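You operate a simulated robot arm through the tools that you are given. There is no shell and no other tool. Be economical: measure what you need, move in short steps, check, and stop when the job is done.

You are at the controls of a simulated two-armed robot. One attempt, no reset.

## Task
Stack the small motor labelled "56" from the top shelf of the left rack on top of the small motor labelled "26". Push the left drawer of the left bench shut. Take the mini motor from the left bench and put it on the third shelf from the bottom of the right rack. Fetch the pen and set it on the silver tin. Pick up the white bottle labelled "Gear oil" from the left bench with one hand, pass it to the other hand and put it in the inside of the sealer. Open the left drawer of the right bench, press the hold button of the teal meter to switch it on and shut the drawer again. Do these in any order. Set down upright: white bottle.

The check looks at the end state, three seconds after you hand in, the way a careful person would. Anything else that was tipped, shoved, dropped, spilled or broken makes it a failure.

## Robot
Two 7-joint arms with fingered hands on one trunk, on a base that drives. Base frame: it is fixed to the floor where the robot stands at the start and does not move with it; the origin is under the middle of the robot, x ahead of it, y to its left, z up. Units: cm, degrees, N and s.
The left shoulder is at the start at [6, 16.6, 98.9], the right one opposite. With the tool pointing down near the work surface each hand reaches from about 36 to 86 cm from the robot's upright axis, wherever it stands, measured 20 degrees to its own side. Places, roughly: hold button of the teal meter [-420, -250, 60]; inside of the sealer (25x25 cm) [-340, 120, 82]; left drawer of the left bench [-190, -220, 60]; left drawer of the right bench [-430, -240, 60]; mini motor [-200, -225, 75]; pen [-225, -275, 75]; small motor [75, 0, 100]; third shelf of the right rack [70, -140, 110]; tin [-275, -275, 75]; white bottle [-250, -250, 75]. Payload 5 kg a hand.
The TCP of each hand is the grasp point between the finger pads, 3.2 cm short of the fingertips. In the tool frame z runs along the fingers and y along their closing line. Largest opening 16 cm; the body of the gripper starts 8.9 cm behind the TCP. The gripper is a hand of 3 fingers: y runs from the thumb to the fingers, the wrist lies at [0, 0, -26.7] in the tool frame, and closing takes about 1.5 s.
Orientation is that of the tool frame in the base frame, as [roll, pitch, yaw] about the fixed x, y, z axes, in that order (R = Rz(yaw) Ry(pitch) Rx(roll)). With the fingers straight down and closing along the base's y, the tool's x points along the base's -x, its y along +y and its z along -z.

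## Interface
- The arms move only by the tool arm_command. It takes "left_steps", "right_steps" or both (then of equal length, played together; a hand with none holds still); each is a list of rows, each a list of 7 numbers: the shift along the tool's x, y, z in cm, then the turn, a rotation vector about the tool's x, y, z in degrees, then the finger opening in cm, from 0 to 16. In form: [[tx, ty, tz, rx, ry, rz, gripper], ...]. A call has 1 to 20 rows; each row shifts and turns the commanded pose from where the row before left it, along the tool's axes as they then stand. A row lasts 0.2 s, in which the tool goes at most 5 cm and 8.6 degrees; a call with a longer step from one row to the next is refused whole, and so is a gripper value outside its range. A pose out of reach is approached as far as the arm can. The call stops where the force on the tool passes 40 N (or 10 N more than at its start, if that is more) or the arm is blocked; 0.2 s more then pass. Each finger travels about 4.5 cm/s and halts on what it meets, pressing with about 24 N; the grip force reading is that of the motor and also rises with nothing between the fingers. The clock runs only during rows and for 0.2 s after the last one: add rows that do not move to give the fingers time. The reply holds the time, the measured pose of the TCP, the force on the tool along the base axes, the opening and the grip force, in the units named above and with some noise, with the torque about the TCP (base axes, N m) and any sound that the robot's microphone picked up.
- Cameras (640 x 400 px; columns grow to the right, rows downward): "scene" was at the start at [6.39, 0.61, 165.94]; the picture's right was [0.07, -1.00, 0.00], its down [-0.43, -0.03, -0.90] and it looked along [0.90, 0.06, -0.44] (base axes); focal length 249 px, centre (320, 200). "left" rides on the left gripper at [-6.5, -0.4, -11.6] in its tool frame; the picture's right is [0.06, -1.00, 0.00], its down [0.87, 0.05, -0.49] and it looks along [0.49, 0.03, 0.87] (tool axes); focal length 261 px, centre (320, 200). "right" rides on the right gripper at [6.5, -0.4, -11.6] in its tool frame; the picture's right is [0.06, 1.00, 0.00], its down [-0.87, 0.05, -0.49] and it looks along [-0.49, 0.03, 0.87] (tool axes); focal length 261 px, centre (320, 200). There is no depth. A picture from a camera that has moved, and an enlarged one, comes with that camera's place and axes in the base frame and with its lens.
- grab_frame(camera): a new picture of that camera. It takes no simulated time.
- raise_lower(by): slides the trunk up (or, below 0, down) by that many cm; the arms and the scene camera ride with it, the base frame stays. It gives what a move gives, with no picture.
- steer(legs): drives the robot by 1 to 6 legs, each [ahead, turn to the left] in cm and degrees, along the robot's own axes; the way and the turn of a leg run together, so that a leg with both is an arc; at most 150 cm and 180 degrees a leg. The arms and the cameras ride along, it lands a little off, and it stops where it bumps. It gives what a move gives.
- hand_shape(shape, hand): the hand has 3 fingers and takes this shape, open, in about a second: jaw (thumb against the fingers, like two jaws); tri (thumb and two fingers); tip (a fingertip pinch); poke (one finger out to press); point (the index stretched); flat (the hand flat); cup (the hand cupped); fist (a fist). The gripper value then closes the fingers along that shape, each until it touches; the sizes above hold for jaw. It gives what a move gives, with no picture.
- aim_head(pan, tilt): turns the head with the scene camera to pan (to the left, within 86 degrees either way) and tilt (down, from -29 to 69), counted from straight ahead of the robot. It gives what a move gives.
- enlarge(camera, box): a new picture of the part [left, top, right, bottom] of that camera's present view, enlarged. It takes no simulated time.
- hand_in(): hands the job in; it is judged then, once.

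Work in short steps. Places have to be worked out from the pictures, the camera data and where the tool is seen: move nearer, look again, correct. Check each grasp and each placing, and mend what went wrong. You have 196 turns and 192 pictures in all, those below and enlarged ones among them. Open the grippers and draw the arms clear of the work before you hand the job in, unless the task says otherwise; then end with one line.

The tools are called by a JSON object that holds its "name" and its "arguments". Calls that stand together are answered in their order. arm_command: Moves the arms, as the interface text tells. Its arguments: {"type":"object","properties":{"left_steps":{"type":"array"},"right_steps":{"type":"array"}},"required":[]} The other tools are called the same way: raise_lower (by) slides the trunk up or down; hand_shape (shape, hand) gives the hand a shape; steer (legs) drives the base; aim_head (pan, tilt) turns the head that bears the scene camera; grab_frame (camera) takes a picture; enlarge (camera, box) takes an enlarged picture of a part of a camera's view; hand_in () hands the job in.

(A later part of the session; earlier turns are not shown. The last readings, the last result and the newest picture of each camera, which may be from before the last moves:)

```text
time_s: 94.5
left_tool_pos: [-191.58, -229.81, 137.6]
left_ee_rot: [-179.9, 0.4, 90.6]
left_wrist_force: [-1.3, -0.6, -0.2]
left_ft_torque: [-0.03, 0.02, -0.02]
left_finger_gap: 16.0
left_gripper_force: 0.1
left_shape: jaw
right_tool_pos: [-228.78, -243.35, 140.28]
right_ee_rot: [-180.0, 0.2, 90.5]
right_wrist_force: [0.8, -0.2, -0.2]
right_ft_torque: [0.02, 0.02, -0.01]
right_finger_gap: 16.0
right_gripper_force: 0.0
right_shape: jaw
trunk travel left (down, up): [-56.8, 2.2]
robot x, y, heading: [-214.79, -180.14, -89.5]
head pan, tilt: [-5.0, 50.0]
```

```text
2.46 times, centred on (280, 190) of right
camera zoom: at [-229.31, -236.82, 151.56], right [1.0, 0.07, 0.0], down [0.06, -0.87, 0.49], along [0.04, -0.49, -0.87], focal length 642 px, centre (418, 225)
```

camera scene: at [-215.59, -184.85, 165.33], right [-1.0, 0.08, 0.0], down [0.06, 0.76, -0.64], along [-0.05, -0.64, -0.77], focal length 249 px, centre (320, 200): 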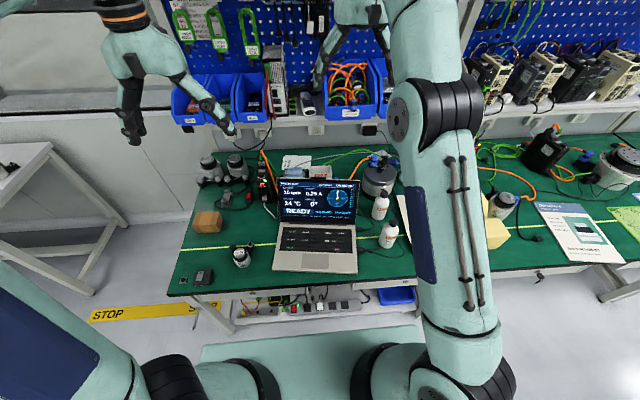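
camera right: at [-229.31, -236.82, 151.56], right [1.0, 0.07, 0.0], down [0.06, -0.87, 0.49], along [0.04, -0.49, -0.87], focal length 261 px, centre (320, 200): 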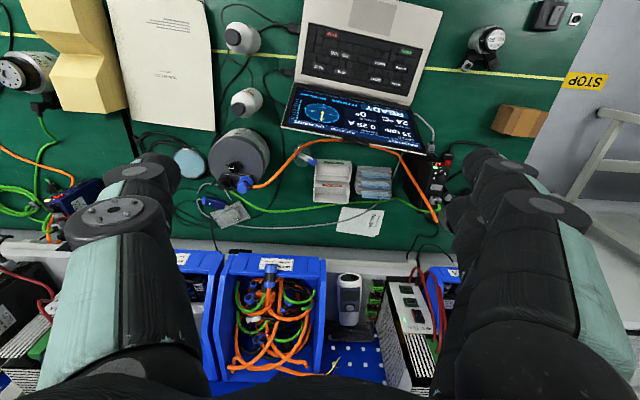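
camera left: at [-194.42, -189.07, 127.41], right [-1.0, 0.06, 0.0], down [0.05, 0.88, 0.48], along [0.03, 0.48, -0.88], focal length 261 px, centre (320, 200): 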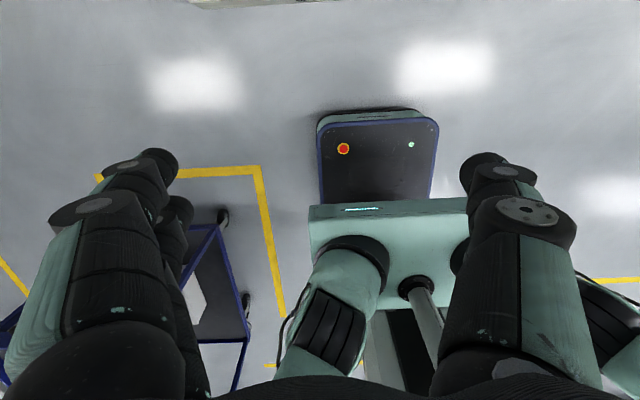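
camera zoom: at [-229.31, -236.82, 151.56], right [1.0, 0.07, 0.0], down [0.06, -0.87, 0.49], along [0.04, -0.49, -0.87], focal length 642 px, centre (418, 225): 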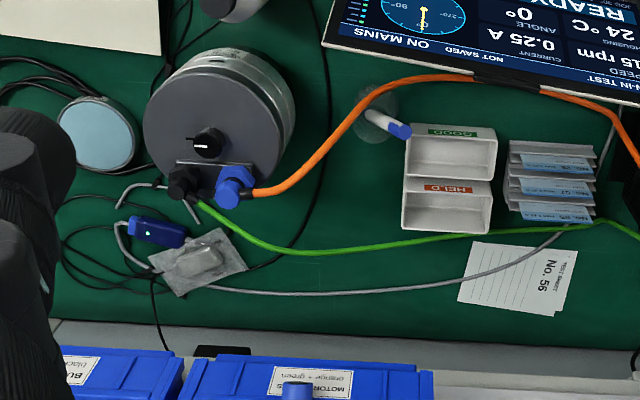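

The pen stands in a clear cup behind the laptop, cap end near (-229, -262, 87), leaning toward +x, with a card box right beside it. The tin is near (-266, -266). My plan is to grip the cap with the left hand, lay the pen level in the air, take it mid-body with the right hand and put it on the tin. I first shift the base about 25 cm toward -x.

{"name": "arm_command", "arguments": {"right_steps": [[4.5, 0, 0, 0, 0, 0, 16], [4.5, 0, 0, 0, 0, 0, 16], [4.5, 0, 0, 0, 0, 0, 16], [4.5, 0, 0, 0, 0, 0, 16], [4.5, 0, 0, 0, 0, 0, 16], [0, 0, 0, 0, 0, 0, 16]]}}

{"name": "steer", "arguments": {"legs": [[-40, 0], [0, -90], [25, 0], [0, 90], [44, 0]]}}

{"name": "grab_frame", "arguments": {"camera": "scene"}}

```text
time_s: 95.9
left_tool_pos: [-191.57, -229.83, 137.51]
left_ee_rot: [-179.8, 0.5, 90.6]
left_wrist_force: [0.1, -0.5, 0.1]
left_ft_torque: [0.04, 0.02, -0.01]
left_finger_gap: 15.98
left_gripper_force: 0.0
left_shape: jaw
right_tool_pos: [-228.94, -220.96, 140.02]
right_ee_rot: [180.0, 0.1, 90.5]
right_wrist_force: [-0.8, -1.0, -1.1]
right_ft_torque: [0.01, -0.01, 0.01]
right_finger_gap: 15.99
right_gripper_force: 0.1
right_shape: jaw
trunk travel left (down, up): [-56.8, 2.2]
robot x, y, heading: [-215.34, -180.22, -89.7]
head pan, tilt: [-5.0, 50.0]
```

```text
time_s: 110.0
left_tool_pos: [-217.31, -234.09, 137.43]
left_ee_rot: [-179.8, 0.3, 90.1]
left_wrist_force: [0.0, -0.5, -0.9]
left_ft_torque: [0.03, 0.02, -0.02]
left_finger_gap: 16.01
left_gripper_force: 0.0
left_shape: jaw
right_tool_pos: [-254.43, -224.92, 140.05]
right_ee_rot: [180.0, 0.1, 90.0]
right_wrist_force: [0.6, -0.6, 0.4]
right_ft_torque: [0.01, 0.03, -0.02]
right_finger_gap: 15.98
right_gripper_force: 0.1
right_shape: jaw
trunk travel left (down, up): [-56.8, 2.2]
robot x, y, heading: [-240.3, -184.25, -90.1]
head pan, tilt: [-5.0, 50.0]
```

```text
125 pictures are left
camera scene: at [-240.9, -189.08, 165.32], right [-1.0, 0.09, 0.0], down [0.07, 0.76, -0.64], along [-0.06, -0.64, -0.77], focal length 249 px, centre (320, 200)
```

scene: 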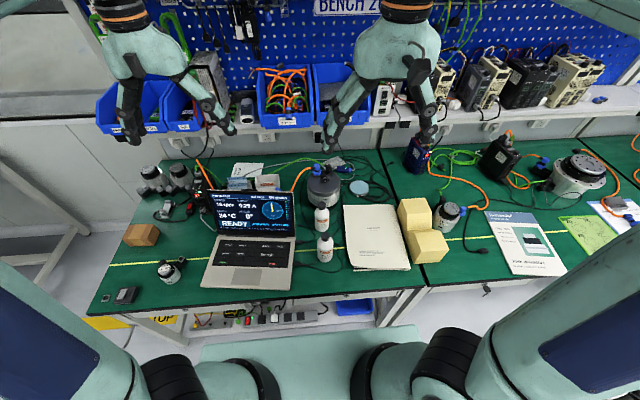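

A good overview. I yaw the left hand 90° so it closes along the depth direction, and bring it over the pen high above the screen.

{"name": "arm_command", "arguments": {"left_steps": [[0, 0, 0, 0, 0, -8.2, 14], [0, 0, 0, 0, 0, -8.2, 12], [0, 0, 0, 0, 0, -8.2, 10], [0, 0, 0, 0, 0, -8.2, 8], [0, 0, 0, 0, 0, -8.2, 6], [0, 0, 0, 0, 0, -8.2, 5], [0, 0, 0, 0, 0, -8.2, 5], [0, 0, 0, 0, 0, -8.2, 5], [0, 0, 0, 0, 0, -8.2, 5], [0, 0, 0, 0, 0, -8.2, 5], [0, 0, 0, 0, 0, -8.2, 5], [1.8, -3.5, 2.5, 0, 0, 0, 5], [1.8, -3.5, 2.5, 0, 0, 0, 5], [1.8, -3.5, 2.5, 0, 0, 0, 5], [1.8, -3.5, 2.5, 0, 0, 0, 5], [1.8, -3.5, 2.5, 0, 0, 0, 5], [1.8, -3.5, 2.5, 0, 0, 0, 5], [1.8, -3.5, 2.5, 0, 0, 0, 5], [0, 0, 0, 0, 0, 0, 5]]}}

{"name": "grab_frame", "arguments": {"camera": "left"}}

{"name": "enlarge", "arguments": {"camera": "scene", "box": [180, 60, 400, 220]}}

```text
time_s: 114.0
left_tool_pos: [-229.83, -258.46, 120.41]
left_ee_rot: [-179.5, -0.2, -179.6]
left_wrist_force: [0.5, -0.6, 0.5]
left_ft_torque: [-0.04, -0.02, -0.04]
left_finger_gap: 5.01
left_gripper_force: 0.1
left_shape: jaw
right_tool_pos: [-254.46, -224.57, 140.17]
right_ee_rot: [-180.0, 0.2, 90.1]
right_wrist_force: [0.4, 0.7, -0.9]
right_ft_torque: [-0.04, -0.01, -0.03]
right_finger_gap: 16.01
right_gripper_force: 0.2
right_shape: jaw
trunk travel left (down, up): [-56.8, 2.2]
robot x, y, heading: [-240.63, -184.37, -89.9]
head pan, tilt: [-5.0, 50.0]
```

```text
124 pictures are left
camera left: at [-223.25, -258.77, 131.83], right [-0.06, -1.0, 0.01], down [-0.87, 0.05, 0.49], along [-0.49, 0.02, -0.87], focal length 261 px, centre (320, 200)
```

left: 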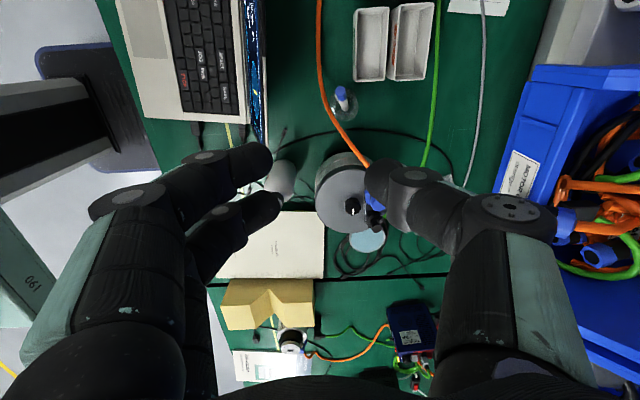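

```text
2.50 times, centred on (290, 140) of scene
camera zoom: at [-240.9, -188.78, 165.33], right [-1.0, 0.09, 0.0], down [0.07, 0.76, -0.64], along [-0.06, -0.64, -0.77], focal length 623 px, centre (395, 350)
```

zoom: 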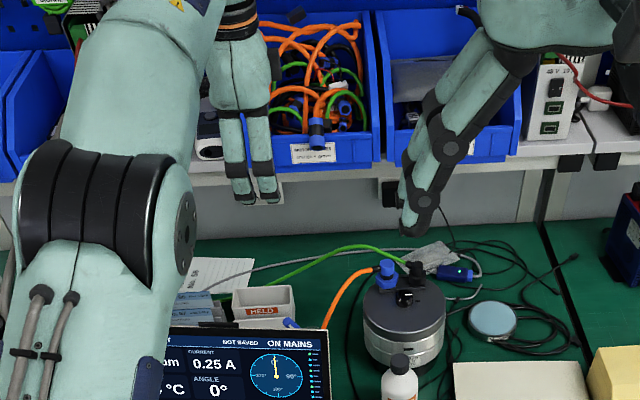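

The left camera now shows the pen from above. I zoom in.

{"name": "enlarge", "arguments": {"camera": "left", "box": [300, 0, 440, 140]}}

```text
2.86 times, centred on (370, 70) of left
camera zoom: at [-223.25, -258.77, 131.83], right [-0.06, -1.0, 0.01], down [-0.87, 0.05, 0.49], along [-0.49, 0.02, -0.87], focal length 745 px, centre (177, 571)
```

zoom: 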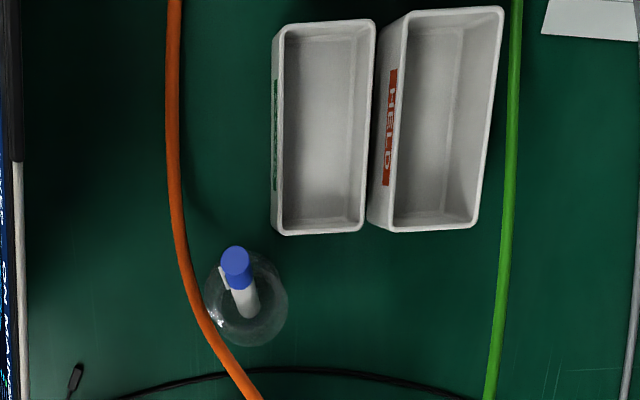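

The pen runs from about (-233.5, -264, 75.5) to its cap end (-229, -262, 86.8), in a clear tilted holder; the bins are about 3 cm away. I tilt the hand 21° to match the pen's lean and go to a point 8 cm above the cap along its axis.

{"name": "arm_command", "arguments": {"left_steps": [[0, 0, 0, 0, 7, 0, 5], [0, 0, 0, 0, 7, 0, 5], [0, 0, 0, 0, 7, 0, 5], [-2, -0.64, 3.8, 0, 0, 0, 5], [-2, -0.64, 3.8, 0, 0, 0, 5], [-2, -0.64, 3.8, 0, 0, 0, 5], [-2, -0.64, 3.8, 0, 0, 0, 5], [-2, -0.64, 3.8, 0, 0, 0, 5], [-2, -0.64, 3.8, 0, 0, 0, 5], [0, 0, 0, 0, 0, 0, 5]]}}

{"name": "grab_frame", "arguments": {"camera": "left"}}

{"name": "enlarge", "arguments": {"camera": "scene", "box": [180, 60, 400, 220]}}

```text
time_s: 116.2
left_tool_pos: [-226.86, -262.68, 94.81]
left_ee_rot: [-179.5, -21.2, -179.8]
left_wrist_force: [0.2, -0.1, 0.0]
left_ft_torque: [0.02, -0.01, -0.02]
left_finger_gap: 4.99
left_gripper_force: 0.0
left_shape: jaw
right_tool_pos: [-254.6, -224.88, 140.25]
right_ee_rot: [180.0, 0.1, 90.1]
right_wrist_force: [-0.4, 1.0, 0.7]
right_ft_torque: [-0.03, 0.01, 0.01]
right_finger_gap: 16.01
right_gripper_force: 0.0
right_shape: jaw
trunk travel left (down, up): [-56.8, 2.2]
robot x, y, heading: [-240.44, -184.3, -89.8]
head pan, tilt: [-5.0, 50.0]
```

```text
121 pictures are left
camera left: at [-216.54, -262.94, 103.13], right [-0.05, -1.0, 0.03], down [-0.63, 0.06, 0.77], along [-0.77, 0.02, -0.64], focal length 261 px, centre (320, 200)
```

left: 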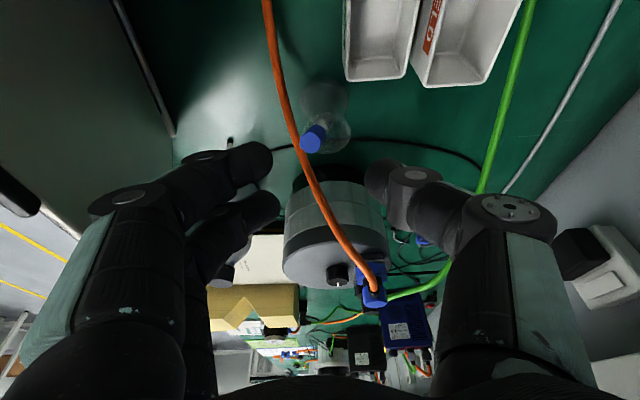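

```text
2.50 times, centred on (290, 140) of scene
camera zoom: at [-240.96, -188.91, 165.33], right [-1.0, 0.09, 0.0], down [0.07, 0.76, -0.64], along [-0.05, -0.64, -0.77], focal length 623 px, centre (395, 350)
```

zoom: 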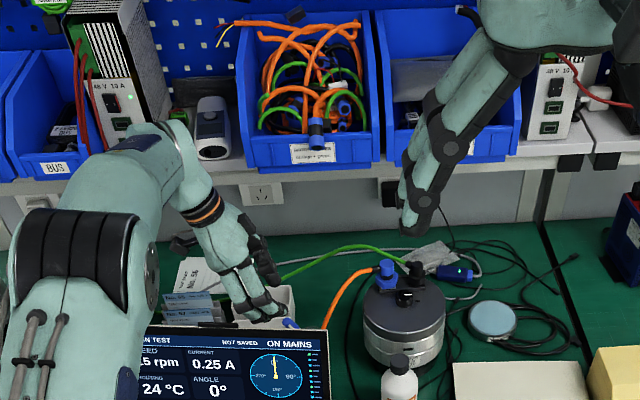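

The orange cable runs close to the cap. I zoom to see where it is relative to the fingers.

{"name": "enlarge", "arguments": {"camera": "left", "box": [220, 60, 420, 220]}}

```text
2.50 times, centred on (320, 140) of left
camera zoom: at [-216.54, -262.94, 103.13], right [-0.05, -1.0, 0.03], down [-0.63, 0.06, 0.77], along [-0.77, 0.02, -0.64], focal length 652 px, centre (320, 350)
```

zoom: 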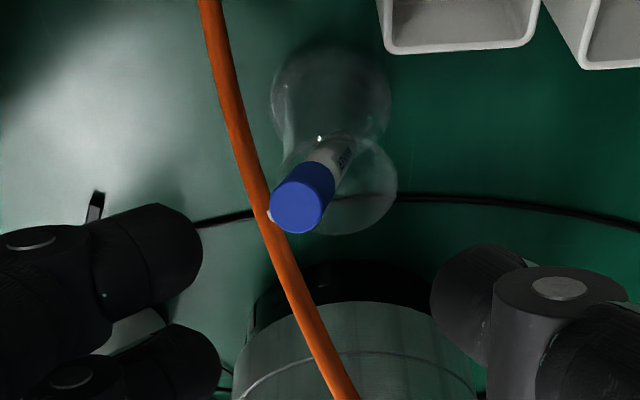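

Working it out, the cup's rim is at z ≈ 81.5 centred (-232.4, -263.5), and the cable lies low on the table there, so the fingers clear it. I descend 8 cm along the pen axis.

{"name": "arm_command", "arguments": {"left_steps": [[0, 0.1, 2, 0, 0, 0, 5], [0, 0.1, 2, 0, 0, 0, 5], [0, 0.1, 2, 0, 0, 0, 5], [0, 0.1, 1.8, 0, 0, 0, 5], [0, 0, 0, 0, 0, 0, 5]]}}

{"name": "grab_frame", "arguments": {"camera": "left"}}

```text
time_s: 117.4
left_tool_pos: [-229.55, -262.26, 87.34]
left_ee_rot: [-179.6, -21.2, -179.8]
left_wrist_force: [-0.1, 0.2, 0.2]
left_ft_torque: [0.01, 0.0, -0.01]
left_finger_gap: 4.99
left_gripper_force: 0.2
left_shape: jaw
right_tool_pos: [-254.45, -224.79, 140.25]
right_ee_rot: [180.0, 0.1, 90.0]
right_wrist_force: [-0.3, 0.3, 0.7]
right_ft_torque: [0.03, 0.01, 0.01]
right_finger_gap: 15.98
right_gripper_force: 0.0
right_shape: jaw
trunk travel left (down, up): [-56.8, 2.2]
robot x, y, heading: [-240.3, -184.25, -89.9]
head pan, tilt: [-5.0, 50.0]
```

```text
118 pictures are left
camera left: at [-219.41, -262.61, 95.7], right [-0.05, -1.0, 0.03], down [-0.63, 0.06, 0.77], along [-0.77, 0.02, -0.63], focal length 261 px, centre (320, 200)
```

left: 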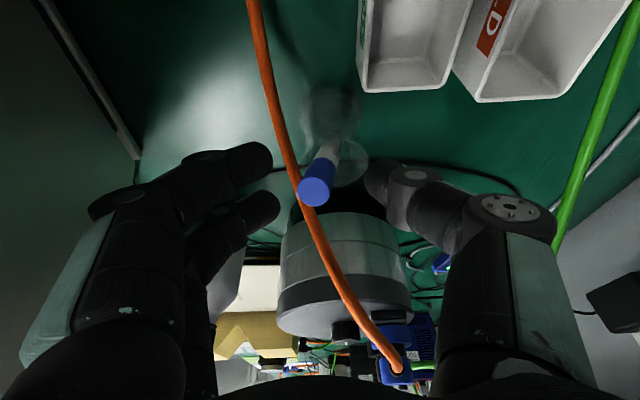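

The cap end sits at the TCP between the fingers. I shift 0.3 cm and close gently.

{"name": "arm_command", "arguments": {"left_steps": [[0, 0.3, 0, 0, 0, 0, 5], [0, 0, 0, 0, 0, 0, 3.5], [0, 0, 0, 0, 0, 0, 2.5], [0, 0, 0, 0, 0, 0, 1.5], [0, 0, 0, 0, 0, 0, 0.5], [0, 0, 0, 0, 0, 0, 0], [0, 0, 0, 0, 0, 0, 0]]}}

{"name": "grab_frame", "arguments": {"camera": "left"}}

```text
time_s: 119.0
left_tool_pos: [-229.56, -262.09, 87.37]
left_ee_rot: [-179.5, -21.1, -179.8]
left_wrist_force: [-0.9, -0.7, -0.1]
left_ft_torque: [0.01, 0.0, 0.0]
left_finger_gap: 0.0
left_gripper_force: 24.3
left_shape: jaw
right_tool_pos: [-254.72, -224.9, 140.1]
right_ee_rot: [180.0, 0.2, 90.1]
right_wrist_force: [-0.2, 0.2, 0.2]
right_ft_torque: [-0.01, 0.03, 0.02]
right_finger_gap: 15.99
right_gripper_force: 0.0
right_shape: jaw
trunk travel left (down, up): [-56.8, 2.2]
robot x, y, heading: [-240.33, -184.55, -90.1]
head pan, tilt: [-5.0, 50.0]
```

```text
117 pictures are left
camera left: at [-219.4, -262.35, 95.72], right [-0.05, -1.0, 0.03], down [-0.63, 0.06, 0.77], along [-0.77, 0.02, -0.63], focal length 261 px, centre (320, 200)
```

left: 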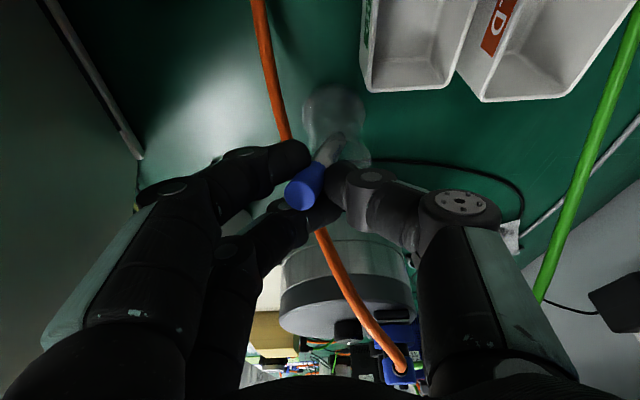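

The gap reads zero, so the pen may not be between the pads. I zoom.

{"name": "enlarge", "arguments": {"camera": "left", "box": [240, 100, 400, 260]}}

```text
2.50 times, centred on (320, 180) of left
camera zoom: at [-219.4, -262.35, 95.72], right [-0.05, -1.0, 0.03], down [-0.63, 0.06, 0.77], along [-0.77, 0.02, -0.63], focal length 652 px, centre (320, 250)
```

zoom: 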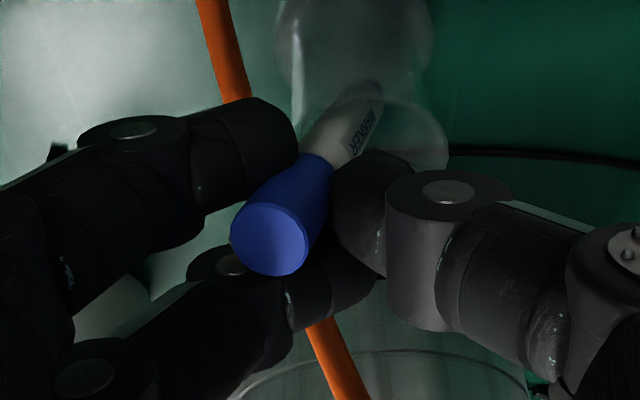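

The cap seems wedged between the thumb and the two fingers. I test by pulling 2 cm along its axis.

{"name": "arm_command", "arguments": {"left_steps": [[0, 0, -0.7, 0, 0, 0, 0], [0, 0, -0.7, 0, 0, 0, 0], [0, 0, -0.6, 0, 0, 0, 0], [0, 0, 0, 0, 0, 0, 0]]}}

{"name": "enlarge", "arguments": {"camera": "left", "box": [240, 60, 400, 260]}}

```text
time_s: 120.0
left_tool_pos: [-228.88, -262.19, 89.22]
left_ee_rot: [-179.6, -21.3, -179.9]
left_wrist_force: [-0.7, 0.3, 0.3]
left_ft_torque: [-0.03, 0.02, -0.01]
left_finger_gap: 0.0
left_gripper_force: 23.7
left_shape: jaw
right_tool_pos: [-254.58, -224.79, 140.13]
right_ee_rot: [179.9, 0.1, 90.1]
right_wrist_force: [-0.1, 1.1, -0.3]
right_ft_torque: [0.0, 0.0, 0.0]
right_finger_gap: 16.0
right_gripper_force: 0.0
right_shape: jaw
trunk travel left (down, up): [-56.8, 2.2]
robot x, y, heading: [-240.65, -184.29, -89.7]
head pan, tilt: [-5.0, 50.0]
```

```text
2.00 times, centred on (320, 160) of left
camera zoom: at [-218.66, -262.36, 97.6], right [-0.05, -1.0, 0.03], down [-0.63, 0.06, 0.77], along [-0.77, 0.02, -0.64], focal length 521 px, centre (320, 280)
```

zoom: 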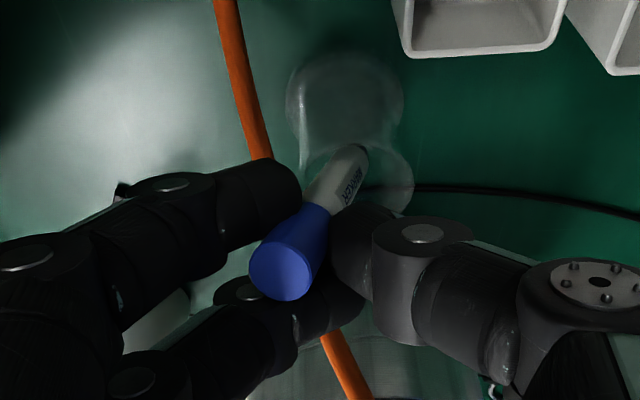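

The pen moves with the hand. I pull it out fully along the axis, 14 cm more.

{"name": "arm_command", "arguments": {"left_steps": [[0, 0, -1.5, 0, 0, 0, 0], [0, 0, -2.5, 0, 0, 0, 0], [0, 0, -2.5, 0, 0, 0, 0], [0, 0, -2.5, 0, 0, 0, 0], [0, 0, -2.5, 0, 0, 0, 0], [0, 0, -2.5, 0, 0, 0, 0], [0, 0, 0, 0, 0, 0, 0]]}}

{"name": "grab_frame", "arguments": {"camera": "left"}}

{"name": "enlarge", "arguments": {"camera": "scene", "box": [180, 60, 400, 220]}}

```text
time_s: 121.6
left_tool_pos: [-223.95, -261.91, 102.25]
left_ee_rot: [-179.7, -21.3, -179.9]
left_wrist_force: [-0.4, -0.5, -0.5]
left_ft_torque: [0.04, -0.01, -0.02]
left_finger_gap: 0.02
left_gripper_force: 24.0
left_shape: jaw
right_tool_pos: [-254.56, -224.8, 140.13]
right_ee_rot: [-180.0, 0.1, 90.2]
right_wrist_force: [0.3, 0.0, -0.5]
right_ft_torque: [0.02, 0.02, -0.02]
right_finger_gap: 15.99
right_gripper_force: 0.1
right_shape: jaw
trunk travel left (down, up): [-56.8, 2.2]
robot x, y, heading: [-240.47, -184.11, -89.8]
head pan, tilt: [-5.0, 50.0]
```

```text
114 pictures are left
camera left: at [-213.64, -262.24, 110.64], right [-0.05, -1.0, 0.03], down [-0.63, 0.06, 0.77], along [-0.77, 0.02, -0.64], focal length 261 px, centre (320, 200)
```

left: 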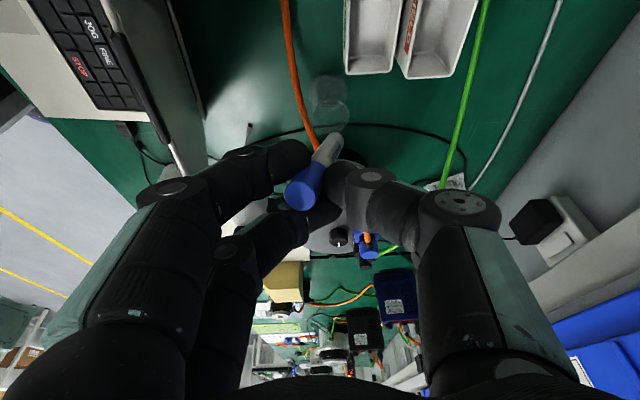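

```text
2.50 times, centred on (290, 140) of scene
camera zoom: at [-240.94, -189.01, 165.32], right [-1.0, 0.09, 0.0], down [0.07, 0.76, -0.64], along [-0.06, -0.64, -0.77], focal length 623 px, centre (395, 350)
```

zoom: 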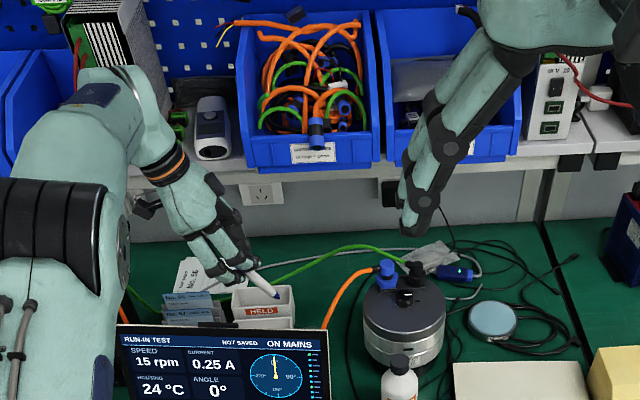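

The pen is out, held along the finger direction. I raise it, undo the tilt and yaw, and move back a bit over free space.

{"name": "arm_command", "arguments": {"left_steps": [[0, 0, -3.3, 0, -7, 0, 0], [0, 0, -3.3, 0, -7, 0, 0], [0, 0, -3.3, 0, -7.2, 0, 0], [0, 0, 0, 0, 0, 8.2, 0], [0, 0, 0, 0, 0, 8.2, 0], [0, 0, 0, 0, 0, 8.2, 0], [0, 0, 0, 0, 0, 8.2, 0], [0, 0, 0, 0, 0, 8.2, 0], [0, 0, 0, 0, 0, 8.2, 0], [0, 0, 0, 0, 0, 8.2, 0], [0, 0, 0, 0, 0, 8.2, 0], [0, 0, 0, 0, 0, 8.2, 0], [0, 0, 0, 0, 0, 8.2, 0], [0, 0, 0, 0, 0, 8.2, 0], [4, 0, 0, 0, 0, 0, 0], [4, 0, 0, 0, 0, 0, 0], [0, 0, 0, 0, 0, 0, 0]]}}

{"name": "arm_command", "arguments": {"left_steps": [[0, 0, 0, 0, -8.2, 0, 0], [0, 0, 0, 0, -8.2, 0, 0], [0, 0, 0, 0, -8.2, 0, 0], [0, 0, 0, 0, -8.2, 0, 0], [0, 0, 0, 0, -8.2, 0, 0], [0, 0, 0, 0, -8.2, 0, 0], [0, 0, 0, 0, -8.2, 0, 0], [0, 0, 0, 0, -8.2, 0, 0], [0, 0, 0, 0, -8.2, 0, 0], [0, 0, 0, 0, -8.2, 0, 0], [0, 0, 0, 0, -8, 0, 0], [0, 0, 0, 0, 0, 0, 0]]}}

{"name": "grab_frame", "arguments": {"camera": "left"}}

{"name": "grab_frame", "arguments": {"camera": "scene"}}

```text
time_s: 125.2
left_tool_pos: [-221.46, -253.86, 111.8]
left_ee_rot: [180.0, 0.5, 90.1]
left_wrist_force: [0.2, -0.5, -0.5]
left_ft_torque: [-0.01, 0.0, 0.0]
left_finger_gap: 0.0
left_gripper_force: 24.3
left_shape: jaw
right_tool_pos: [-254.67, -224.78, 140.1]
right_ee_rot: [179.9, 0.1, 90.1]
right_wrist_force: [-0.1, -0.1, -0.2]
right_ft_torque: [0.04, -0.02, 0.0]
right_finger_gap: 15.98
right_gripper_force: 0.1
right_shape: jaw
trunk travel left (down, up): [-56.8, 2.2]
robot x, y, heading: [-240.96, -184.18, -90.0]
head pan, tilt: [-5.0, 50.0]
```

```text
time_s: 127.8
left_tool_pos: [-221.45, -253.82, 111.86]
left_ee_rot: [-2.4, 89.6, -92.2]
left_wrist_force: [-0.2, 1.1, 0.5]
left_ft_torque: [0.06, 0.03, 0.03]
left_finger_gap: 0.0
left_gripper_force: 24.2
left_shape: jaw
right_tool_pos: [-254.57, -224.78, 140.16]
right_ee_rot: [-180.0, 0.2, 90.2]
right_wrist_force: [-0.2, -0.2, 0.1]
right_ft_torque: [0.0, -0.03, -0.01]
right_finger_gap: 15.98
right_gripper_force: 0.0
right_shape: jaw
trunk travel left (down, up): [-56.8, 2.2]
robot x, y, heading: [-240.35, -184.52, -89.8]
head pan, tilt: [-5.0, 50.0]
```

```text
112 pictures are left
camera left: at [-221.96, -242.17, 118.18], right [-1.0, 0.0, -0.06], down [0.05, 0.48, -0.87], along [0.03, -0.87, -0.48], focal length 261 px, centre (320, 200)
```

left: 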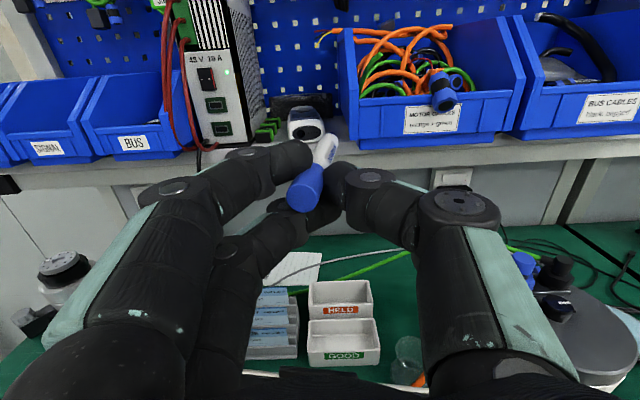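

```text
111 pictures are left
camera scene: at [-240.96, -188.91, 165.33], right [-1.0, 0.09, 0.0], down [0.07, 0.76, -0.64], along [-0.05, -0.64, -0.77], focal length 249 px, centre (320, 200)
```

scene: 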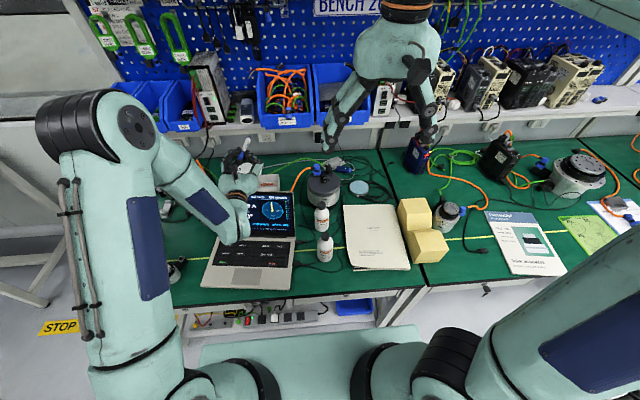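

The pen now points level forward, from about (-221, -253) to (-222, -265.5) at z ≈ 112. I shift the left hand 20 cm to the right and 6 cm back, so the right hand can reach the pen's middle, and bring the right hand above at the same time.

{"name": "arm_command", "arguments": {"left_steps": [[0, -4, -1.2, 0, 0, 0, 0], [0, -4, -1.2, 0, 0, 0, 0], [0, -4, -1.2, 0, 0, 0, 0], [0, -4, -1.2, 0, 0, 0, 0], [0, -4, -1.2, 0, 0, 0, 0], [0, 0, 0, 0, 0, 0, 0], [0, 0, 0, 0, 0, 0, 0]]}}

{"name": "arm_command", "arguments": {"right_steps": [[-4, 1.6, 1, 0, 0, 0, 12], [-4, 1.6, 1, 0, 0, 0, 8], [-4, 1.6, 1, 0, 0, 0, 6], [-4, 1.6, 2, 0, 0, 0, 6], [-4, 1.6, 2, 0, 0, 0, 6], [-4, 1.6, 2, 0, 0, 0, 6], [0, 1, 2, 0, 0, 0, 6], [0, 0, 0, 0, 0, 0, 6]]}}

{"name": "grab_frame", "arguments": {"camera": "right"}}

{"name": "grab_frame", "arguments": {"camera": "left"}}

```text
time_s: 129.4
left_tool_pos: [-241.63, -247.89, 111.77]
left_ee_rot: [7.9, 89.6, -82.0]
left_wrist_force: [0.1, -0.1, -0.7]
left_ft_torque: [0.01, 0.01, -0.01]
left_finger_gap: 0.0
left_gripper_force: 24.0
left_shape: jaw
right_tool_pos: [-254.55, -224.77, 140.2]
right_ee_rot: [179.9, 0.0, 90.1]
right_wrist_force: [-0.4, 1.0, -0.5]
right_ft_torque: [0.02, -0.01, 0.0]
right_finger_gap: 15.98
right_gripper_force: 0.1
right_shape: jaw
trunk travel left (down, up): [-56.8, 2.2]
robot x, y, heading: [-240.48, -184.14, -90.1]
head pan, tilt: [-5.0, 50.0]
```

```text
time_s: 131.2
left_tool_pos: [-241.45, -247.89, 111.78]
left_ee_rot: [1.9, 89.6, -87.9]
left_wrist_force: [0.1, 0.0, 0.0]
left_ft_torque: [-0.05, 0.0, -0.02]
left_finger_gap: 0.0
left_gripper_force: 24.3
left_shape: jaw
right_tool_pos: [-243.9, -248.83, 129.06]
right_ee_rot: [-180.0, 0.1, 90.2]
right_wrist_force: [-0.2, 0.0, 0.2]
right_ft_torque: [0.05, 0.0, -0.02]
right_finger_gap: 6.04
right_gripper_force: 0.0
right_shape: jaw
trunk travel left (down, up): [-56.8, 2.2]
robot x, y, heading: [-240.59, -184.12, -89.8]
head pan, tilt: [-5.0, 50.0]
```

```text
110 pictures are left
camera right: at [-244.37, -242.43, 140.46], right [1.0, 0.06, 0.0], down [0.06, -0.87, 0.49], along [0.03, -0.49, -0.87], focal length 261 px, centre (320, 200)
```

right: 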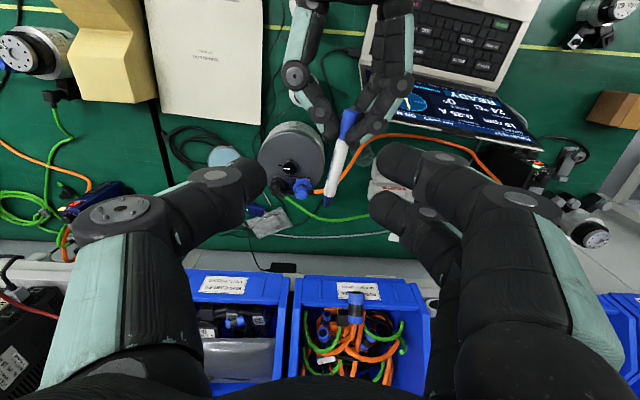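

```text
109 pictures are left
camera left: at [-241.95, -236.32, 118.07], right [-1.0, 0.0, -0.06], down [0.05, 0.49, -0.87], along [0.03, -0.87, -0.49], focal length 261 px, centre (320, 200)
```

left: 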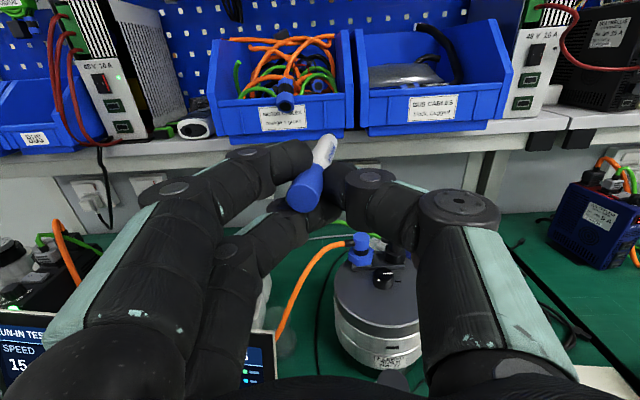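

The pen runs from (-240.8, -247.3) to (-242.4, -260) at z ≈ 111.6. I align the right hand with it over (-241.9, -255.5), then descend so the fingertips straddle it.

{"name": "arm_command", "arguments": {"right_steps": [[-3.4, 1, 0.5, 0, 0, 7, 6], [-3.4, 1.4, 1, 0, 0, 0, 6], [0, 0, 4, 0, 0, 0, 6], [0, 0, 4, 0, 0, 0, 6], [0, 0, 3, 0, 0, 0, 6], [0, 0, 1.5, 0, 0, 0, 6], [0, 0, 0, 0, 0, 0, 6]]}}

{"name": "grab_frame", "arguments": {"camera": "right"}}

{"name": "grab_frame", "arguments": {"camera": "left"}}

```text
time_s: 132.8
left_tool_pos: [-241.52, -247.94, 111.81]
left_ee_rot: [3.0, 89.5, -87.0]
left_wrist_force: [0.3, -0.4, -0.3]
left_ft_torque: [0.0, 0.0, -0.02]
left_finger_gap: 0.0
left_gripper_force: 24.1
left_shape: jaw
right_tool_pos: [-242.46, -253.79, 113.97]
right_ee_rot: [180.0, 0.2, 83.2]
right_wrist_force: [0.1, 0.7, -0.4]
right_ft_torque: [0.02, -0.03, -0.03]
right_finger_gap: 6.02
right_gripper_force: 0.1
right_shape: jaw
right hand out of reach, approached as far as the arm can: row 2
trunk travel left (down, up): [-56.8, 2.2]
robot x, y, heading: [-240.25, -184.23, -89.9]
head pan, tilt: [-5.0, 50.0]
```

```text
108 pictures are left
camera right: at [-242.04, -247.32, 125.27], right [1.0, -0.06, 0.0], down [-0.05, -0.87, 0.49], along [-0.03, -0.49, -0.87], focal length 261 px, centre (320, 200)
```

right: 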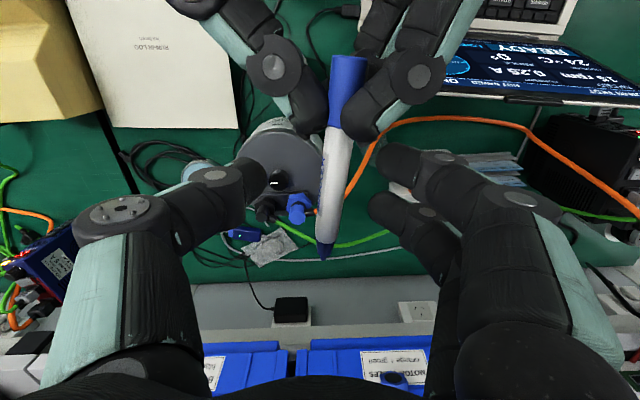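

```text
107 pictures are left
camera left: at [-241.97, -236.29, 118.08], right [-1.0, 0.0, -0.06], down [0.05, 0.49, -0.87], along [0.03, -0.87, -0.48], focal length 261 px, centre (320, 200)
```

left: 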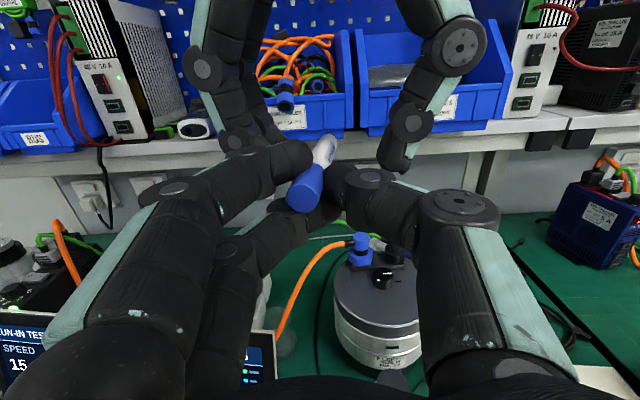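

The pen is between the right fingers. I shift 1.5 cm forward, away from the left fingertips, and close the right hand.

{"name": "arm_command", "arguments": {"right_steps": [[-1.5, 0.4, 0.2, 0, 0, 0, 6], [0, 0, 0, 0, 0, 0, 6], [0, 0, 0, 0, 0, 0, 4], [0, 0, 0, 0, 0, 0, 3], [0, 0, 0, 0, 0, 0, 2], [0, 0, 0, 0, 0, 0, 1], [0, 0, 0, 0, 0, 0, 0], [0, 0, 0, 0, 0, 0, 0]]}}

{"name": "grab_frame", "arguments": {"camera": "right"}}

{"name": "grab_frame", "arguments": {"camera": "left"}}

```text
time_s: 134.6
left_tool_pos: [-241.51, -247.93, 111.75]
left_ee_rot: [2.4, 89.6, -87.5]
left_wrist_force: [-1.7, 0.3, 0.8]
left_ft_torque: [-0.03, 0.03, -0.1]
left_finger_gap: 0.0
left_gripper_force: 23.9
left_shape: jaw
right_tool_pos: [-242.2, -255.36, 113.77]
right_ee_rot: [180.0, 0.0, 83.0]
right_wrist_force: [0.8, -0.4, -0.8]
right_ft_torque: [-0.05, -0.01, -0.01]
right_finger_gap: 1.07
right_gripper_force: 24.1
right_shape: jaw
trunk travel left (down, up): [-56.8, 2.2]
robot x, y, heading: [-240.41, -183.92, -89.8]
head pan, tilt: [-5.0, 50.0]
```

```text
106 pictures are left
camera right: at [-241.8, -248.85, 125.06], right [1.0, -0.06, 0.0], down [-0.05, -0.87, 0.49], along [-0.03, -0.49, -0.87], focal length 261 px, centre (320, 200)
```

right: 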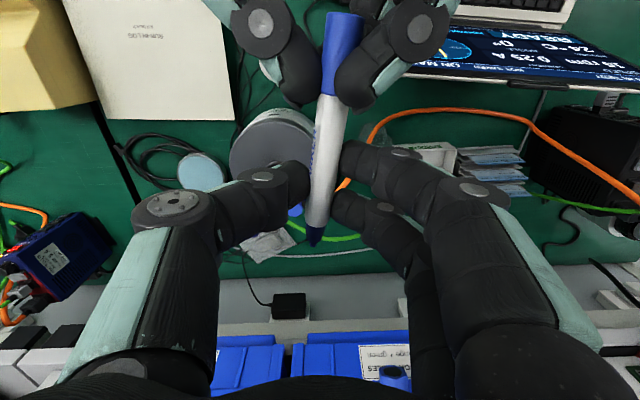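

```text
105 pictures are left
camera left: at [-241.98, -236.27, 118.1], right [-1.0, 0.0, -0.06], down [0.05, 0.49, -0.87], along [0.03, -0.87, -0.48], focal length 261 px, centre (320, 200)
```

left: 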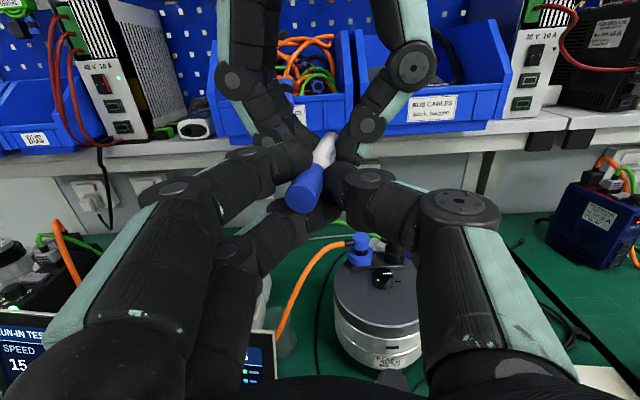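

The right hand holds the pen at a 1.07 cm gap. I open the left hand and draw it straight back.

{"name": "arm_command", "arguments": {"left_steps": [[0, 0, 0, 0, 0, 0, 2], [0, 0, 0, 0, 0, 0, 4], [0, 0, 0, 0, 0, 0, 6], [0, 0, 0, 0, 0, 0, 6], [0, 0, -3, 0, 0, 0, 6], [0, 0, -4, 0, 0, 0, 6], [0, 0, -4, 0, 0, 0, 6], [0, 0, 0, 0, 0, 0, 6]]}}

{"name": "grab_frame", "arguments": {"camera": "right"}}

{"name": "grab_frame", "arguments": {"camera": "scene"}}

```text
time_s: 136.4
left_tool_pos: [-241.45, -236.95, 111.62]
left_ee_rot: [1.6, 89.6, -88.1]
left_wrist_force: [-0.8, -0.8, -0.5]
left_ft_torque: [0.0, 0.0, 0.01]
left_finger_gap: 5.99
left_gripper_force: 0.1
left_shape: jaw
right_tool_pos: [-242.04, -255.48, 113.69]
right_ee_rot: [180.0, 0.1, 83.0]
right_wrist_force: [-0.9, -0.5, -0.2]
right_ft_torque: [0.03, 0.02, -0.02]
right_finger_gap: 1.05
right_gripper_force: 24.1
right_shape: jaw
trunk travel left (down, up): [-56.8, 2.2]
robot x, y, heading: [-240.42, -184.42, -89.8]
head pan, tilt: [-5.0, 50.0]
```

```text
104 pictures are left
camera right: at [-241.72, -248.94, 124.99], right [1.0, -0.06, 0.0], down [-0.05, -0.87, 0.49], along [-0.03, -0.49, -0.87], focal length 261 px, centre (320, 200)
```

right: 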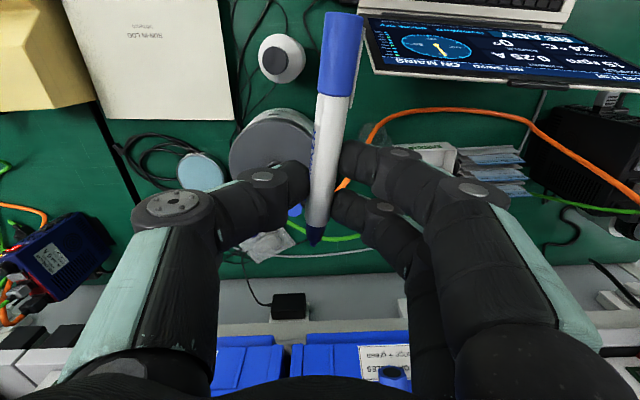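

```text
103 pictures are left
camera scene: at [-240.86, -189.1, 165.31], right [-1.0, 0.09, 0.0], down [0.07, 0.76, -0.64], along [-0.06, -0.64, -0.77], focal length 249 px, centre (320, 200)
```

scene: 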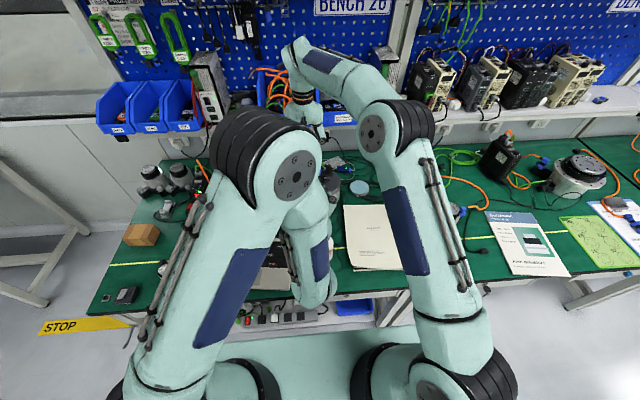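

The pen is now in the right hand, level. The tin's centre is about (-266.5, -267.8), its top near z 77.5. I move right, then forward and down to hover about 10 cm over it.

{"name": "arm_command", "arguments": {"right_steps": [[0, -3.85, 0, 0, 0, 0, 0], [0, -3.85, 0, 0, 0, 0, 0], [0, -3.85, 0, 0, 0, 0, 0], [0, -3.85, 0, 0, 0, 0, 0], [0, -3.85, 0, 0, 0, 0, 0], [0, -3.85, 0, 0, 0, 0, 0], [-2.84, 0, 3.9, 0, 0, 0, 0], [-2.84, 0, 3.9, 0, 0, 0, 0], [-2.84, 0, 3.9, 0, 0, 0, 0], [-2.84, 0, 3.9, 0, 0, 0, 0], [-2.84, 0, 3.9, 0, 0, 0, 0], [-2.84, 0, 3.9, 0, 0, 0, 0], [0, 0, 0, 0, 0, 0, 0]]}}

{"name": "grab_frame", "arguments": {"camera": "right"}}

{"name": "enlarge", "arguments": {"camera": "scene", "box": [280, 100, 480, 240]}}

```text
time_s: 139.2
left_tool_pos: [-241.54, -236.81, 111.66]
left_ee_rot: [3.9, 89.6, -86.0]
left_wrist_force: [0.0, 0.0, -0.2]
left_ft_torque: [-0.02, -0.03, -0.01]
left_finger_gap: 5.99
left_gripper_force: 0.1
left_shape: jaw
right_tool_pos: [-265.12, -266.31, 90.95]
right_ee_rot: [179.9, 0.2, 83.0]
right_wrist_force: [-0.1, -0.4, -0.8]
right_ft_torque: [-0.01, 0.02, 0.05]
right_finger_gap: 1.07
right_gripper_force: 24.3
right_shape: jaw
right hand out of reach, approached as far as the arm can: row 11, 12
trunk travel left (down, up): [-56.8, 2.2]
robot x, y, heading: [-240.36, -184.19, -89.9]
head pan, tilt: [-5.0, 50.0]
```

```text
102 pictures are left
camera right: at [-264.69, -259.75, 102.21], right [1.0, -0.06, 0.0], down [-0.05, -0.87, 0.49], along [-0.03, -0.49, -0.87], focal length 261 px, centre (320, 200)
```

right: 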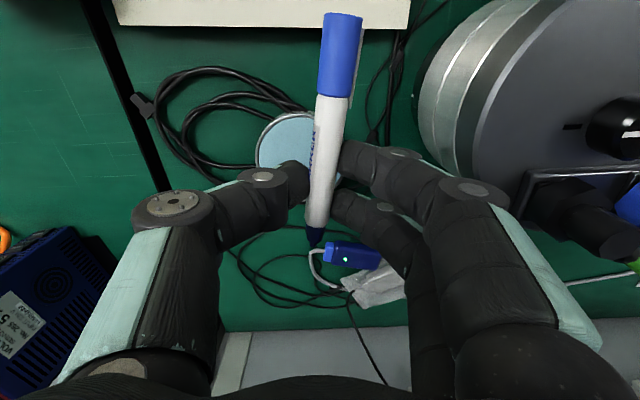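

```text
2.86 times, centred on (380, 170) of scene
camera zoom: at [-240.95, -189.01, 165.32], right [-1.0, 0.09, 0.0], down [0.07, 0.76, -0.64], along [-0.06, -0.64, -0.77], focal length 712 px, centre (149, 286)
```

zoom: 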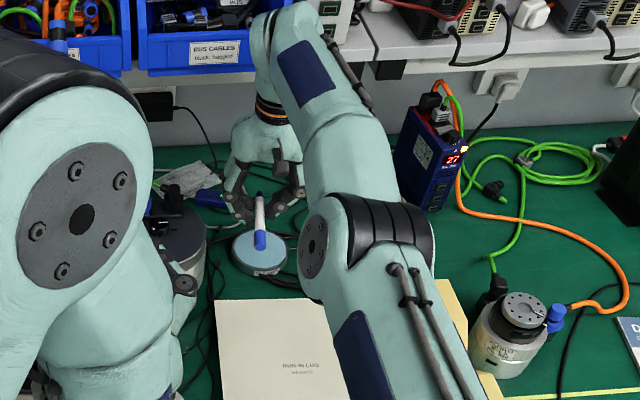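

I'm about 3.5 cm short because of reach, and the tin centre refines to (-267, -268.2). I drive 4 cm ahead; everything hovers well clear.

{"name": "steer", "arguments": {"legs": [[4, 0]]}}

{"name": "grab_frame", "arguments": {"camera": "right"}}

```text
time_s: 140.1
left_tool_pos: [-241.62, -241.12, 111.5]
left_ee_rot: [6.7, 89.7, -83.2]
left_wrist_force: [0.4, -0.8, -0.2]
left_ft_torque: [-0.04, -0.03, -0.03]
left_finger_gap: 5.99
left_gripper_force: 0.0
left_shape: jaw
right_tool_pos: [-265.11, -270.45, 90.81]
right_ee_rot: [-180.0, 0.0, 83.1]
right_wrist_force: [-0.4, -0.5, -0.3]
right_ft_torque: [0.04, 0.0, 0.02]
right_finger_gap: 1.07
right_gripper_force: 24.1
right_shape: jaw
trunk travel left (down, up): [-56.8, 2.2]
robot x, y, heading: [-240.13, -188.35, -90.0]
head pan, tilt: [-5.0, 50.0]
```

```text
100 pictures are left
camera right: at [-264.64, -263.93, 102.09], right [1.0, -0.06, 0.0], down [-0.05, -0.87, 0.49], along [-0.03, -0.49, -0.87], focal length 261 px, centre (320, 200)
```

right: 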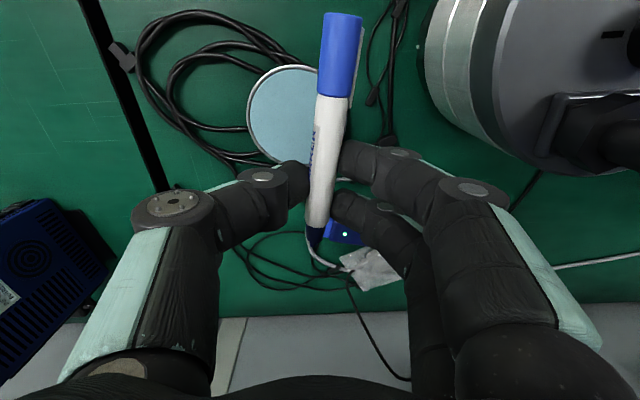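

The tin is centred at (-267, -268.6). I shift 2.3 cm in -x and descend most of the way.

{"name": "arm_command", "arguments": {"right_steps": [[0, -1.2, 0, 0, 0, 0, 0], [0, -1.1, 1, 0, 0, 0, 0], [0, 0, 3, 0, 0, 0, 0], [0, 0, 2.5, 0, 0, 0, 0], [0, 0, 1.5, 0, 0, 0, 0], [0, 0, 0, 0, 0, 0, 0]]}}

{"name": "grab_frame", "arguments": {"camera": "right"}}

{"name": "enlarge", "arguments": {"camera": "scene", "box": [310, 130, 410, 230]}}

```text
time_s: 141.4
left_tool_pos: [-241.62, -240.93, 111.58]
left_ee_rot: [4.1, 89.6, -85.7]
left_wrist_force: [-0.6, -0.7, -0.2]
left_ft_torque: [-0.01, 0.0, 0.0]
left_finger_gap: 5.98
left_gripper_force: 0.0
left_shape: jaw
right_tool_pos: [-266.99, -269.71, 82.91]
right_ee_rot: [179.9, 0.2, 83.1]
right_wrist_force: [0.2, 0.3, -0.3]
right_ft_torque: [0.01, 0.03, 0.03]
right_finger_gap: 1.06
right_gripper_force: 23.9
right_shape: jaw
right hand out of reach, approached as far as the arm can: row 5
trunk travel left (down, up): [-56.8, 2.2]
robot x, y, heading: [-240.43, -188.53, -89.8]
head pan, tilt: [-5.0, 50.0]
```

```text
99 pictures are left
camera right: at [-266.66, -263.26, 94.28], right [1.0, -0.06, 0.0], down [-0.05, -0.87, 0.49], along [-0.03, -0.49, -0.87], focal length 261 px, centre (320, 200)
```

right: 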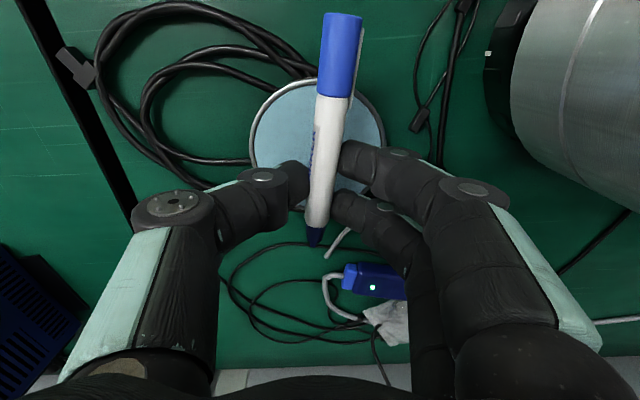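

```text
4.00 times, centred on (360, 180) of scene
camera zoom: at [-240.93, -193.02, 165.32], right [-1.0, 0.09, 0.0], down [0.07, 0.76, -0.64], along [-0.06, -0.64, -0.77], focal length 996 px, centre (160, 280)
```

zoom: 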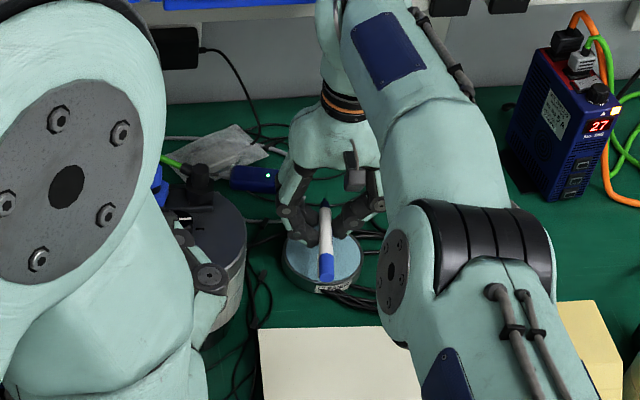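

The pen is centred over the tin. Since the arm is at its reach limit, I lower with the trunk, 1.5 cm first.

{"name": "raise_lower", "arguments": {"by": -1.5}}

{"name": "enlarge", "arguments": {"camera": "scene", "box": [330, 150, 390, 220]}}

```text
time_s: 142.1
left_tool_pos: [-241.49, -240.87, 110.23]
left_ee_rot: [3.8, 89.5, -86.0]
left_wrist_force: [-0.6, -0.5, 0.0]
left_ft_torque: [-0.02, 0.02, 0.02]
left_finger_gap: 5.98
left_gripper_force: 0.0
left_shape: jaw
right_tool_pos: [-266.98, -269.7, 81.49]
right_ee_rot: [179.9, 0.2, 83.0]
right_wrist_force: [-0.2, 0.2, -0.7]
right_ft_torque: [-0.03, 0.0, 0.01]
right_finger_gap: 1.06
right_gripper_force: 24.0
right_shape: jaw
trunk travel left (down, up): [-55.3, 3.7]
robot x, y, heading: [-240.77, -188.62, -90.2]
head pan, tilt: [-5.0, 50.0]
```

```text
5.71 times, centred on (360, 185) of scene
camera zoom: at [-240.92, -192.96, 163.82], right [-1.0, 0.09, 0.0], down [0.07, 0.76, -0.64], along [-0.06, -0.64, -0.77], focal length 1423 px, centre (91, 286)
```

zoom: 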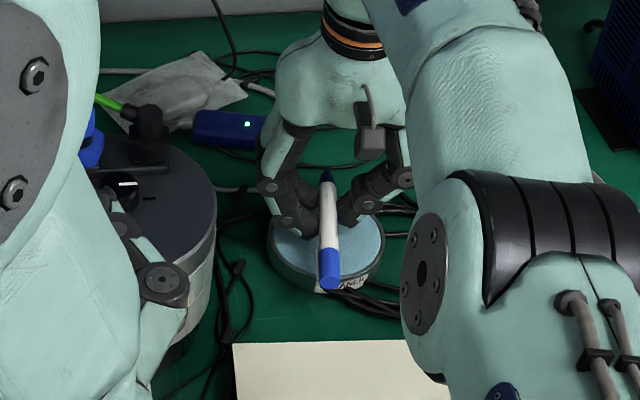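

Still free. I lower another 0.7 cm.

{"name": "raise_lower", "arguments": {"by": -0.7}}

```text
time_s: 142.6
left_tool_pos: [-241.42, -240.91, 109.57]
left_ee_rot: [3.9, 89.6, -85.8]
left_wrist_force: [1.5, 0.3, 0.7]
left_ft_torque: [0.0, 0.0, -0.01]
left_finger_gap: 6.01
left_gripper_force: 0.1
left_shape: jaw
right_tool_pos: [-267.04, -269.71, 80.68]
right_ee_rot: [179.9, 0.2, 83.1]
right_wrist_force: [0.3, -0.6, 0.4]
right_ft_torque: [0.01, 0.01, 0.0]
right_finger_gap: 1.04
right_gripper_force: 24.1
right_shape: jaw
trunk travel left (down, up): [-54.6, 4.4]
robot x, y, heading: [-240.85, -188.25, -90.2]
head pan, tilt: [-5.0, 50.0]
```

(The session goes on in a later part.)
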